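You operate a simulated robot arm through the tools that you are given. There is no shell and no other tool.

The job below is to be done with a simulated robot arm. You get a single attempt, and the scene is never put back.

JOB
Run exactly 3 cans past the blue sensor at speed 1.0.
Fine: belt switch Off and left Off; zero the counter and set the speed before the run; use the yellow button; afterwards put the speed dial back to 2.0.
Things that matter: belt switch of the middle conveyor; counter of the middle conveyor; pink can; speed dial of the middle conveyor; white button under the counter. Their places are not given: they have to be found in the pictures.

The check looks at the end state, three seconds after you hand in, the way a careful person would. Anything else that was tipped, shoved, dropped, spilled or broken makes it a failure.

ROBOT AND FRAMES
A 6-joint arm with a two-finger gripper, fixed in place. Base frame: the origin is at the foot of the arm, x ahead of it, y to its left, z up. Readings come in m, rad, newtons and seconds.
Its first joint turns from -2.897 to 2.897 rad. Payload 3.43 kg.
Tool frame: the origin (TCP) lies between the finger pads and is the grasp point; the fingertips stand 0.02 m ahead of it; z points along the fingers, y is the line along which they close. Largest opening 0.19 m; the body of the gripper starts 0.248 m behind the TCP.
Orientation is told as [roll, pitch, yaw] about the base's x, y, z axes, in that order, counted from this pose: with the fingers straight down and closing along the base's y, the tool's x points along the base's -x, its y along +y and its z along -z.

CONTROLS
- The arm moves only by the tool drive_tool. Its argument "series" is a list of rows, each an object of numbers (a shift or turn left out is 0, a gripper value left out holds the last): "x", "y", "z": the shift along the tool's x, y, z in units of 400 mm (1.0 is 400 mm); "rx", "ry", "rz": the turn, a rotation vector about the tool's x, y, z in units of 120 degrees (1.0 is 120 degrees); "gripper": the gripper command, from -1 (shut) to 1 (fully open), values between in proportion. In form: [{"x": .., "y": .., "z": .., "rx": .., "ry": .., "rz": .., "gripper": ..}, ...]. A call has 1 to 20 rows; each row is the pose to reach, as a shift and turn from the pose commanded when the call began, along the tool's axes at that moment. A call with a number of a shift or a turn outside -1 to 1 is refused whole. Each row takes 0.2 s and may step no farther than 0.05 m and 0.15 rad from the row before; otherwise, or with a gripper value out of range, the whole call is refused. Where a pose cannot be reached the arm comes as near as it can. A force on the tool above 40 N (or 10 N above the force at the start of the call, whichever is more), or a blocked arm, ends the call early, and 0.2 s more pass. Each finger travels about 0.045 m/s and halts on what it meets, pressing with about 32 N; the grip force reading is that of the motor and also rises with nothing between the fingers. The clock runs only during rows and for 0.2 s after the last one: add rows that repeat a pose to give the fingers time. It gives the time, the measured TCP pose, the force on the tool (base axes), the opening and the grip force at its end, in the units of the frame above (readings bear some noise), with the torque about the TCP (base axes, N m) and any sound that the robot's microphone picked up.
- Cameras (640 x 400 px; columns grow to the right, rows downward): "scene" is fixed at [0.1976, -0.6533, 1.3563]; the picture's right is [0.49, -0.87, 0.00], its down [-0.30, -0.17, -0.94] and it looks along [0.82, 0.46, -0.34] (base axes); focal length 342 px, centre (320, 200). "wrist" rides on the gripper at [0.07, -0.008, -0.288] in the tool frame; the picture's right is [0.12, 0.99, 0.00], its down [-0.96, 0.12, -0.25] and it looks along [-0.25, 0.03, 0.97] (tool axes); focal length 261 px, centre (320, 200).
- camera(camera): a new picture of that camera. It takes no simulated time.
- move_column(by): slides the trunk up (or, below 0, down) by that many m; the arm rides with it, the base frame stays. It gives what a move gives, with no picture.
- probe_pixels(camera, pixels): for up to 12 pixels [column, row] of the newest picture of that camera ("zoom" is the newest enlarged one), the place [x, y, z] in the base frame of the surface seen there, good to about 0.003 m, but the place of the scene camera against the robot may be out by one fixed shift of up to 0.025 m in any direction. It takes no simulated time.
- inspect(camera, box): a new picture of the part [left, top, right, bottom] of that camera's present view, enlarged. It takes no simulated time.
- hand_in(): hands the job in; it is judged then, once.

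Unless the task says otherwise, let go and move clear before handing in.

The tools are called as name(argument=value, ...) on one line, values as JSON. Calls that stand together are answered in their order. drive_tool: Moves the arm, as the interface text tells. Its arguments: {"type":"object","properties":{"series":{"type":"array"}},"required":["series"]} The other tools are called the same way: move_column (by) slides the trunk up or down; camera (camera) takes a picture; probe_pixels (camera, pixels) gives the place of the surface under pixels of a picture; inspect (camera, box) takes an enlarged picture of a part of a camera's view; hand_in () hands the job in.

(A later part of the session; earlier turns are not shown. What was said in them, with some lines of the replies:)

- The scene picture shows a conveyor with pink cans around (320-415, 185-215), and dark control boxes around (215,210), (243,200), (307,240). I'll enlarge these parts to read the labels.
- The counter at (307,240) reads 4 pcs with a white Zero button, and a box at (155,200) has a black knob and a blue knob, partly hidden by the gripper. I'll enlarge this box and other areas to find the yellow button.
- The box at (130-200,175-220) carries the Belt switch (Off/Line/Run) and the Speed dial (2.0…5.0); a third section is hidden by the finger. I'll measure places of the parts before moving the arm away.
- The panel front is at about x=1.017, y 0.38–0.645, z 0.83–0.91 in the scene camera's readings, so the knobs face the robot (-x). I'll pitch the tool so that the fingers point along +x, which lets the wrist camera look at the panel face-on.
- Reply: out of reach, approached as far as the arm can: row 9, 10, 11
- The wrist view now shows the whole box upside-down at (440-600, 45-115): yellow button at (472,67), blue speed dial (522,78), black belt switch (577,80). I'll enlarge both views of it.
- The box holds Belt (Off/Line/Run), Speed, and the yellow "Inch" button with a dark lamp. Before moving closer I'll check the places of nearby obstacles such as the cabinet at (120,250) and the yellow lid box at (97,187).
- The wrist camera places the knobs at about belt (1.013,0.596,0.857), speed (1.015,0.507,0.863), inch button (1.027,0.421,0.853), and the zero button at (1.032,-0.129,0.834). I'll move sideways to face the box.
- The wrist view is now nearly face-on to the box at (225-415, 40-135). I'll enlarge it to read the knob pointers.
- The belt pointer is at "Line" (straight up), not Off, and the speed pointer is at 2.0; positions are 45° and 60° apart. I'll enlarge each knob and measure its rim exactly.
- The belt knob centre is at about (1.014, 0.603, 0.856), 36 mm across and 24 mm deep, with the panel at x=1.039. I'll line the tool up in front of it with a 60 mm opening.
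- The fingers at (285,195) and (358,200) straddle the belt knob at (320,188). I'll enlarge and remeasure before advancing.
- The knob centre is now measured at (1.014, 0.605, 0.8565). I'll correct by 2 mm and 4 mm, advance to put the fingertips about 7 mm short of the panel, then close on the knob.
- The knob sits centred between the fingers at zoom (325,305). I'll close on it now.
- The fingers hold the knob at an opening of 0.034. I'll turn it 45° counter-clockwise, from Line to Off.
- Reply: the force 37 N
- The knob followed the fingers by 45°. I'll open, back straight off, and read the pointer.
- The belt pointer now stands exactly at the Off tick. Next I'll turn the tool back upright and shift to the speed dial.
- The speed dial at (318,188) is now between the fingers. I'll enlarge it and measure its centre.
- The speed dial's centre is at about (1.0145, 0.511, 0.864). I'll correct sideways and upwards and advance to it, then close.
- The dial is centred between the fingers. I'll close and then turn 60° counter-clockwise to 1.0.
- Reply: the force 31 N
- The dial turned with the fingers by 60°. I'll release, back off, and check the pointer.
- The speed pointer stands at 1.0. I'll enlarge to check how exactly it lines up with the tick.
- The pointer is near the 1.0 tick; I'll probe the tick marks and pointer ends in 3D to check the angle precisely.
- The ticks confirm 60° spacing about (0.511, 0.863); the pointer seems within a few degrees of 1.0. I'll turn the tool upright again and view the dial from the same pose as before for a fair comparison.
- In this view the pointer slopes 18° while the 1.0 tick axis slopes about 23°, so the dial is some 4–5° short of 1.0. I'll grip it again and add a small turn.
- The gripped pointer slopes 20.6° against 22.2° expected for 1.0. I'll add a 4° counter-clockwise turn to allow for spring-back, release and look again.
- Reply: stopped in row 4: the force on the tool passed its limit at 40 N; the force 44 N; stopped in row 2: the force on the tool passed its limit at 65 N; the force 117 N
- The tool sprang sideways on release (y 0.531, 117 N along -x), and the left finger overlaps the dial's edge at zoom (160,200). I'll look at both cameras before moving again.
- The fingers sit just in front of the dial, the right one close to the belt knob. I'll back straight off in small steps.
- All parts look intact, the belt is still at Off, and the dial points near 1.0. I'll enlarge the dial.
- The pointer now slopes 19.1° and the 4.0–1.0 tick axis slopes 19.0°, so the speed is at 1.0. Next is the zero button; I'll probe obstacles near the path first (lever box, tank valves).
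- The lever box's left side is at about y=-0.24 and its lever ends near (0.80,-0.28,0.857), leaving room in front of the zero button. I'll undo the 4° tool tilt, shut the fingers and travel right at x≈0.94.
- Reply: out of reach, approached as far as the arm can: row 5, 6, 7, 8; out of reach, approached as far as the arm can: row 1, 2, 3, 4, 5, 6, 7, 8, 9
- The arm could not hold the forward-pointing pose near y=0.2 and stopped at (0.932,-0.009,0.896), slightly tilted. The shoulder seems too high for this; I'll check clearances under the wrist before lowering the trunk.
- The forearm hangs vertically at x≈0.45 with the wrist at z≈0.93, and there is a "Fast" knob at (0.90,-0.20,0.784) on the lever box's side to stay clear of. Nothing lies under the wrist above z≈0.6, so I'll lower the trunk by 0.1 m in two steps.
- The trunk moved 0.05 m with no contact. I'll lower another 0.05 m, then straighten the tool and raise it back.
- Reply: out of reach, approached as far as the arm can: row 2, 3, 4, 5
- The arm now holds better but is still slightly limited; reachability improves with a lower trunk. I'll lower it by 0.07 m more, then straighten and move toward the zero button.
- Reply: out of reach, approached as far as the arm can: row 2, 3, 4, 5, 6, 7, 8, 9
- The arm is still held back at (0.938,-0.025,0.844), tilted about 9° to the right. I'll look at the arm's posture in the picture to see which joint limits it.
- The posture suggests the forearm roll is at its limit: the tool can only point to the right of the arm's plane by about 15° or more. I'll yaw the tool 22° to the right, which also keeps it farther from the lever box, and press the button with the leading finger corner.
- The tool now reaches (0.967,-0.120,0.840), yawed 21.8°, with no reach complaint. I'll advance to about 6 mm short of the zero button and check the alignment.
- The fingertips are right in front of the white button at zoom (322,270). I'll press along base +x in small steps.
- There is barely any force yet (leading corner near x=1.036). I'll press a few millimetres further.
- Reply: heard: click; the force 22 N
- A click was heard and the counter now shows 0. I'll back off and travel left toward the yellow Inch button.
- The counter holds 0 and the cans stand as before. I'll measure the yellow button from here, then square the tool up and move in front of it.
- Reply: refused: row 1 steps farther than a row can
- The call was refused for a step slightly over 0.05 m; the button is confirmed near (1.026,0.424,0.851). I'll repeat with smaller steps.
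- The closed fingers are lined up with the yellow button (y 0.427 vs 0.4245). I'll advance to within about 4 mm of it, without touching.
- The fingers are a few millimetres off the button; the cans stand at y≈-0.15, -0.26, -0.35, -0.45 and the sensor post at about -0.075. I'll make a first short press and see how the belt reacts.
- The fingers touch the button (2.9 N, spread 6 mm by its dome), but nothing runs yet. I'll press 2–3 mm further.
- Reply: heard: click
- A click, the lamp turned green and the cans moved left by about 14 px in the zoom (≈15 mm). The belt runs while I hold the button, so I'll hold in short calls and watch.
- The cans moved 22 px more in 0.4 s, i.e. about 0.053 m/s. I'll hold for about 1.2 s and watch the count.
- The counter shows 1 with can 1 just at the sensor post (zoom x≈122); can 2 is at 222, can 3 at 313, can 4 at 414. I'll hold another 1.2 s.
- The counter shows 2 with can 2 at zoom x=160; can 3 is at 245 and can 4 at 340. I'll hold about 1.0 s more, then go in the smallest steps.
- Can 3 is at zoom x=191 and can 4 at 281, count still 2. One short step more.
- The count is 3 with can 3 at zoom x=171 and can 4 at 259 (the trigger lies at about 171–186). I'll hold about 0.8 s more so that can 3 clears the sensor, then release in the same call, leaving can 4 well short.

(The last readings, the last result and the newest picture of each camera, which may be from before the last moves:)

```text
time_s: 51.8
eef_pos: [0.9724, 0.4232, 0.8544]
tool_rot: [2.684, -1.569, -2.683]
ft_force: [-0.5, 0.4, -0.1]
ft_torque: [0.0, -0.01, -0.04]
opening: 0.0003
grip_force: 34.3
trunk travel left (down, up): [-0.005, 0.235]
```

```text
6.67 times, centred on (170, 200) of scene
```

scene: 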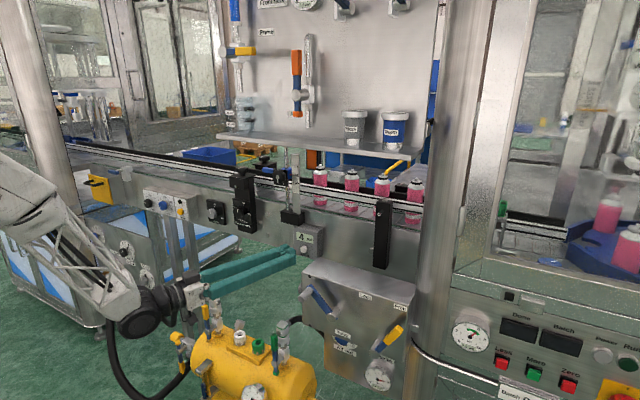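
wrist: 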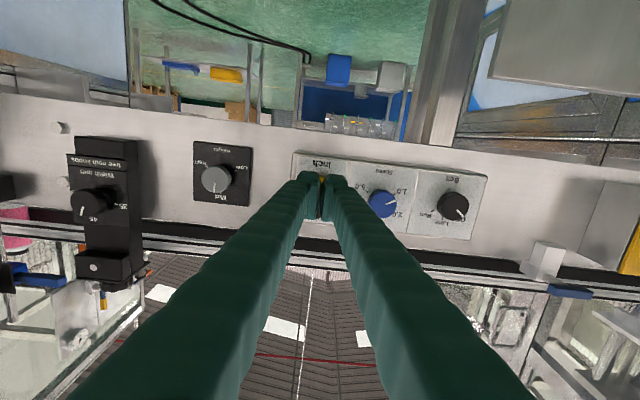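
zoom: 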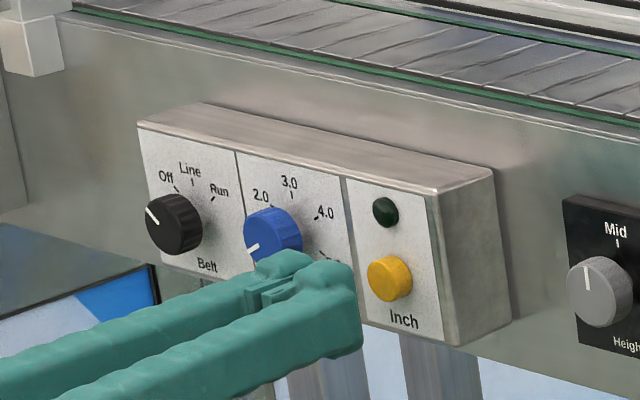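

The counter shows 3, can 3 is past the post, can 4 is short of it at zoom x=209, and the lamp is dark. Now I'll go to the speed dial with a 60 mm opening to set it back to 2.0.

drive_tool(series=[{"x": 0.0, "y": 0.0, "z": -0.08, "gripper": -0.37}, {"x": -0.011, "y": 0.1, "z": -0.08}, {"x": -0.022, "y": 0.2, "z": -0.08}, {"x": -0.022, "y": 0.22, "z": -0.08}, {"x": -0.022, "y": 0.22, "z": -0.08}])

drive_tool(series=[{"rz": -0.065}, {"rz": -0.13}, {"rz": -0.195}, {"rz": -0.26}, {"rz": -0.325}, {"rz": -0.39}, {"rz": -0.455}, {"rz": -0.5}, {"rz": -0.5}])

camera(camera="wrist")

inspect(camera="wrist", box=[272, 155, 368, 215])

```text
time_s: 53.0
eef_pos: [0.9415, 0.5143, 0.8663]
tool_rot: [2.743, -1.571, -2.743]
ft_force: [-0.2, 0.3, 0.3]
ft_torque: [0.0, -0.01, 0.02]
opening: 0.0599
grip_force: 0.0
trunk travel left (down, up): [-0.005, 0.235]
```

```text
time_s: 55.0
eef_pos: [0.9402, 0.5127, 0.8659]
tool_rot: [-1.571, -0.522, 1.57]
ft_force: [-0.1, -0.3, -0.8]
ft_torque: [-0.03, -0.01, -0.01]
opening: 0.0596
grip_force: 0.0
trunk travel left (down, up): [-0.005, 0.235]
```

```text
taken
```

wrist: 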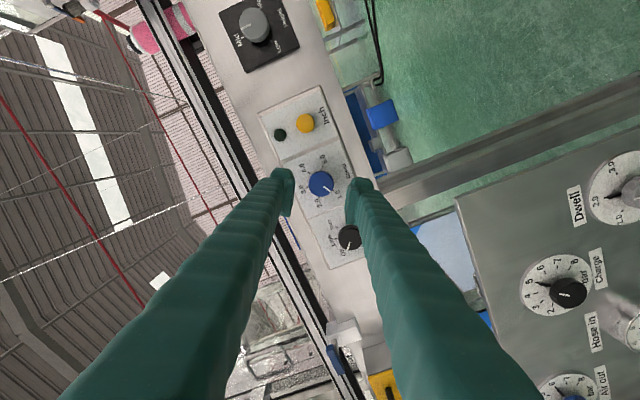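

```text
6.67 times, centred on (320, 185) of wrist
```

zoom: 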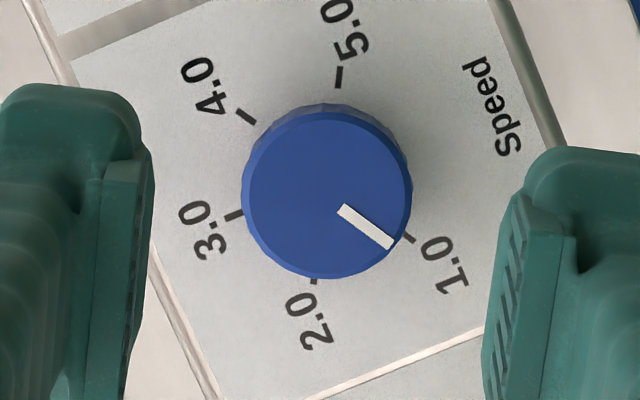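

The tool is turned to -60° and the dial, still at 1.0, sits about 2 mm off-centre in the fingers. I'll correct that and advance, then close gently.

drive_tool(series=[{"x": 0.003, "y": 0.004, "z": 0.06}, {"x": 0.003, "y": 0.004, "z": 0.12}, {"x": 0.003, "y": 0.004, "z": 0.178}, {"x": 0.003, "y": 0.004, "z": 0.178}])

inspect(camera="wrist", box=[260, 135, 380, 215])

```text
time_s: 56.0
eef_pos: [1.012, 0.5126, 0.8616]
tool_rot: [-1.571, -0.525, 1.573]
ft_force: [0.5, -0.7, 0.4]
ft_torque: [-0.02, 0.03, 0.06]
opening: 0.0597
grip_force: 0.1
trunk travel left (down, up): [-0.005, 0.235]
```

```text
5.00 times, centred on (320, 175) of wrist
```

zoom: 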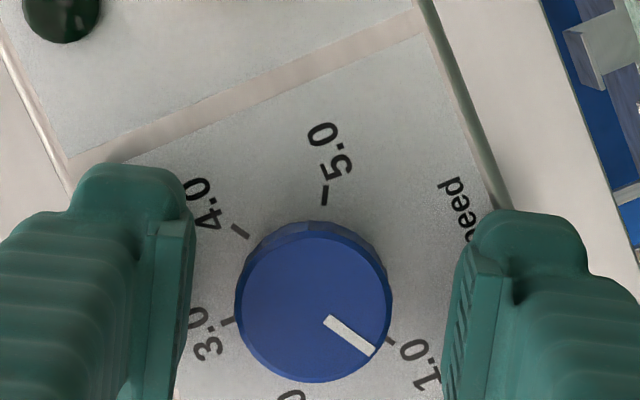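

The dial is now about 1 mm off-centre the other way; I'll correct that and close.

drive_tool(series=[{"y": -0.0022}, {"y": -0.0022, "gripper": -0.6}, {"y": -0.0022, "gripper": -0.75}, {"y": -0.0022, "gripper": -0.75}, {"y": -0.0022, "gripper": -0.75}])

inspect(camera="wrist", box=[260, 135, 380, 215])

```text
time_s: 57.2
eef_pos: [1.0128, 0.5112, 0.8628]
tool_rot: [-1.57, -0.522, 1.57]
ft_force: [0.4, 0.4, 0.1]
ft_torque: [0.0, 0.02, 0.06]
opening: 0.0345
grip_force: 44.7
trunk travel left (down, up): [-0.005, 0.235]
```

```text
5.00 times, centred on (320, 175) of wrist
```

zoom: 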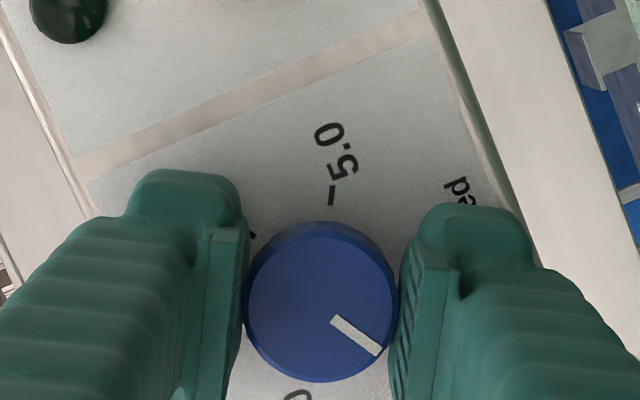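

The grip is well centred (forces near zero). I'll turn the dial 60° clockwise back to 2.0.

drive_tool(series=[{"rz": 0.05}, {"rz": 0.1}, {"rz": 0.15}, {"rz": 0.2}, {"rz": 0.25}, {"rz": 0.3}, {"rz": 0.35}, {"rz": 0.4}, {"rz": 0.45}, {"rz": 0.5}, {"rz": 0.5}])

inspect(camera="wrist", box=[260, 135, 380, 215])

```text
time_s: 59.6
eef_pos: [1.0125, 0.5117, 0.8637]
tool_rot: [2.234, -1.568, -2.233]
ft_force: [9.4, 6.9, 6.3]
ft_torque: [0.0, -0.08, 0.07]
opening: 0.0344
grip_force: 45.2
trunk travel left (down, up): [-0.005, 0.235]
```

```text
5.00 times, centred on (320, 175) of wrist
```

zoom: 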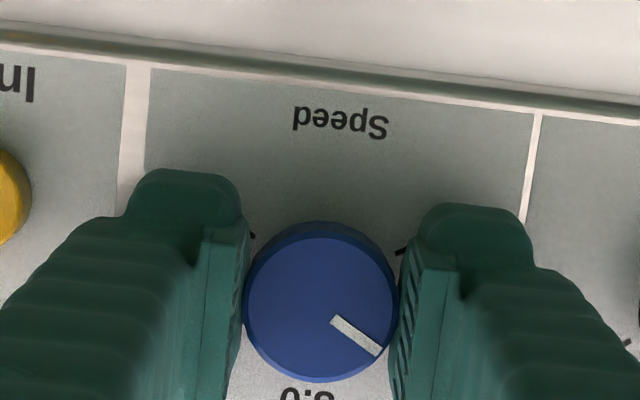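

The pointer sits as it did when the dial was first at 2.0, with small forces. I'll open gently and back off to check.

drive_tool(series=[{"gripper": -0.6}, {"gripper": -0.37}, {"gripper": -0.37}, {"gripper": -0.37}])

drive_tool(series=[{"z": -0.05}, {"z": -0.12}, {"z": -0.19}, {"z": -0.19}])

inspect(camera="wrist", box=[272, 155, 368, 215])

inspect(camera="scene", box=[130, 175, 200, 220])

```text
time_s: 60.6
eef_pos: [1.0121, 0.5106, 0.8634]
tool_rot: [2.676, -1.569, -2.674]
ft_force: [0.5, 0.0, -0.6]
ft_torque: [-0.02, 0.01, 0.0]
opening: 0.0598
grip_force: 0.1
trunk travel left (down, up): [-0.005, 0.235]
```

```text
time_s: 61.6
eef_pos: [0.9376, 0.5104, 0.8626]
tool_rot: [2.741, -1.571, -2.742]
ft_force: [-0.3, -0.5, 0.6]
ft_torque: [0.01, 0.03, 0.0]
opening: 0.0597
grip_force: 0.1
trunk travel left (down, up): [-0.005, 0.235]
```

```text
6.67 times, centred on (320, 185) of wrist
```

zoom: 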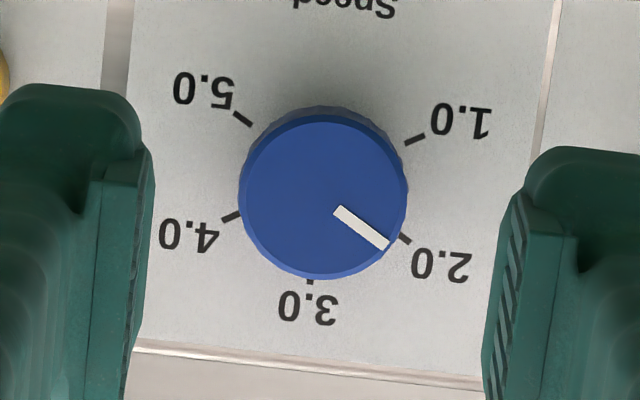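

```text
8.89 times, centred on (165, 198) of scene
```

zoom: 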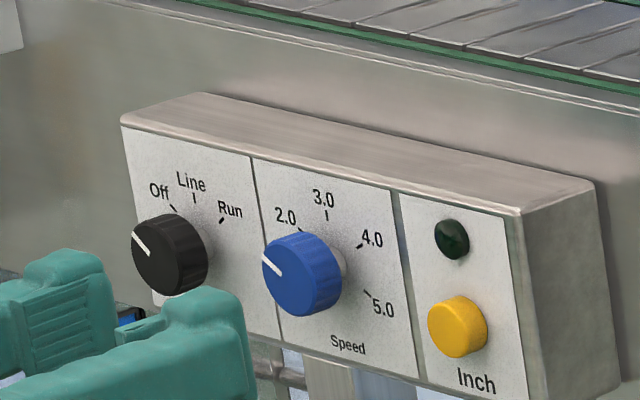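

The pointer slopes 35.8° against the 5.0–2.0 tick axis at 36.7°, so the dial is at 2.0; the belt is at Off and the lamp is dark. I'll back farther off and take final pictures.

drive_tool(series=[{"z": -0.06}, {"z": -0.12}, {"z": -0.12}])

camera(camera="scene")

inspect(camera="scene", box=[190, 140, 430, 270])

inspect(camera="wrist", box=[200, 60, 460, 230])

```text
time_s: 62.4
eef_pos: [0.8898, 0.5098, 0.8642]
tool_rot: [3.018, -1.572, -3.016]
ft_force: [0.4, -0.2, 0.6]
ft_torque: [0.01, -0.05, 0.02]
opening: 0.0598
grip_force: 0.0
trunk travel left (down, up): [-0.005, 0.235]
```

```text
taken
```

scene: 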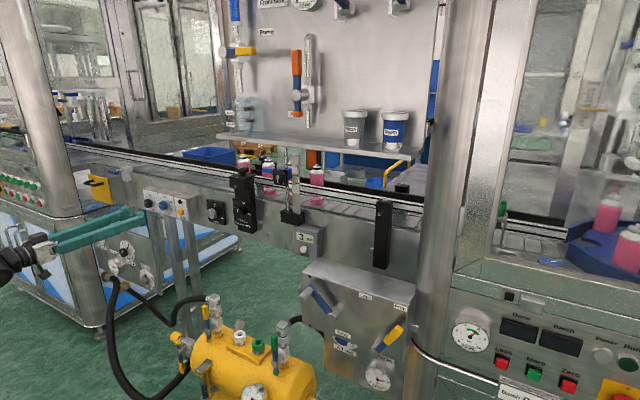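

```text
2.67 times, centred on (310, 205) of scene
```

zoom: 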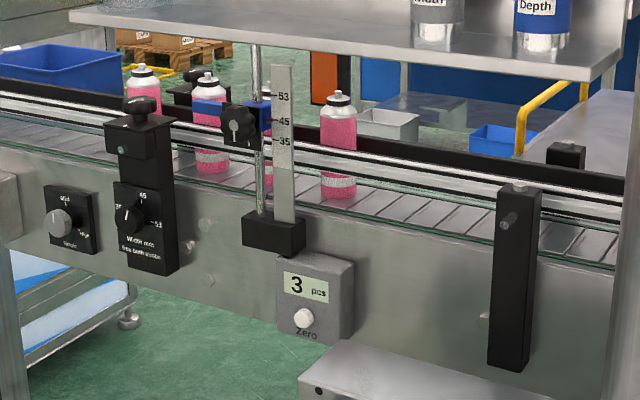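

```text
2.35 times, centred on (330, 145) of wrist
```

zoom: 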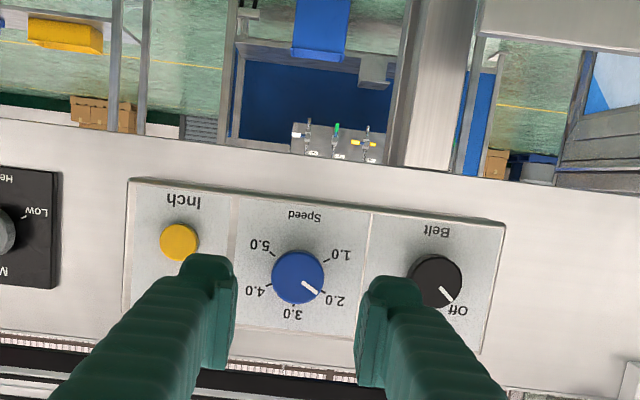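

The final pictures show the counter at 3, three cans past the sensor post with the fourth short of it (zoom x≈338), belt at Off, speed at 2.0, the lamp dark and everything upright. The gripper is clear, so I'm handing in.

hand_in()

```text
The job is handed in.
```

The job is handed in, and exactly 3 cans went past the blue sensor with the speed dial at 1.0. The final pictures show:

- **Count:** the counter reads 3. The third can is past the sensor post and the fourth is stopped short of it.
- **Belt switch:** it stood at Line at the start, so I turned it to Off before anything else, and it is still Off.
- **Before the run:** I set the speed dial to 1.0, then zeroed the counter with the white button (it had read 4).
- **Run:** I ran the belt by holding the yellow Inch button, and its lamp went dark when I let go.
- **Afterwards:** the speed dial is back at 2.0, within about one degree of the mark.

While I was fine-tuning the dial to 1.0, the gripper sprang sideways on release and pressed against the dial at about 117 N. The panel and knobs looked undamaged afterwards, the belt switch had not moved, and nothing was knocked over.

To reach the zero button I lowered the trunk by 0.17 m and left it there.
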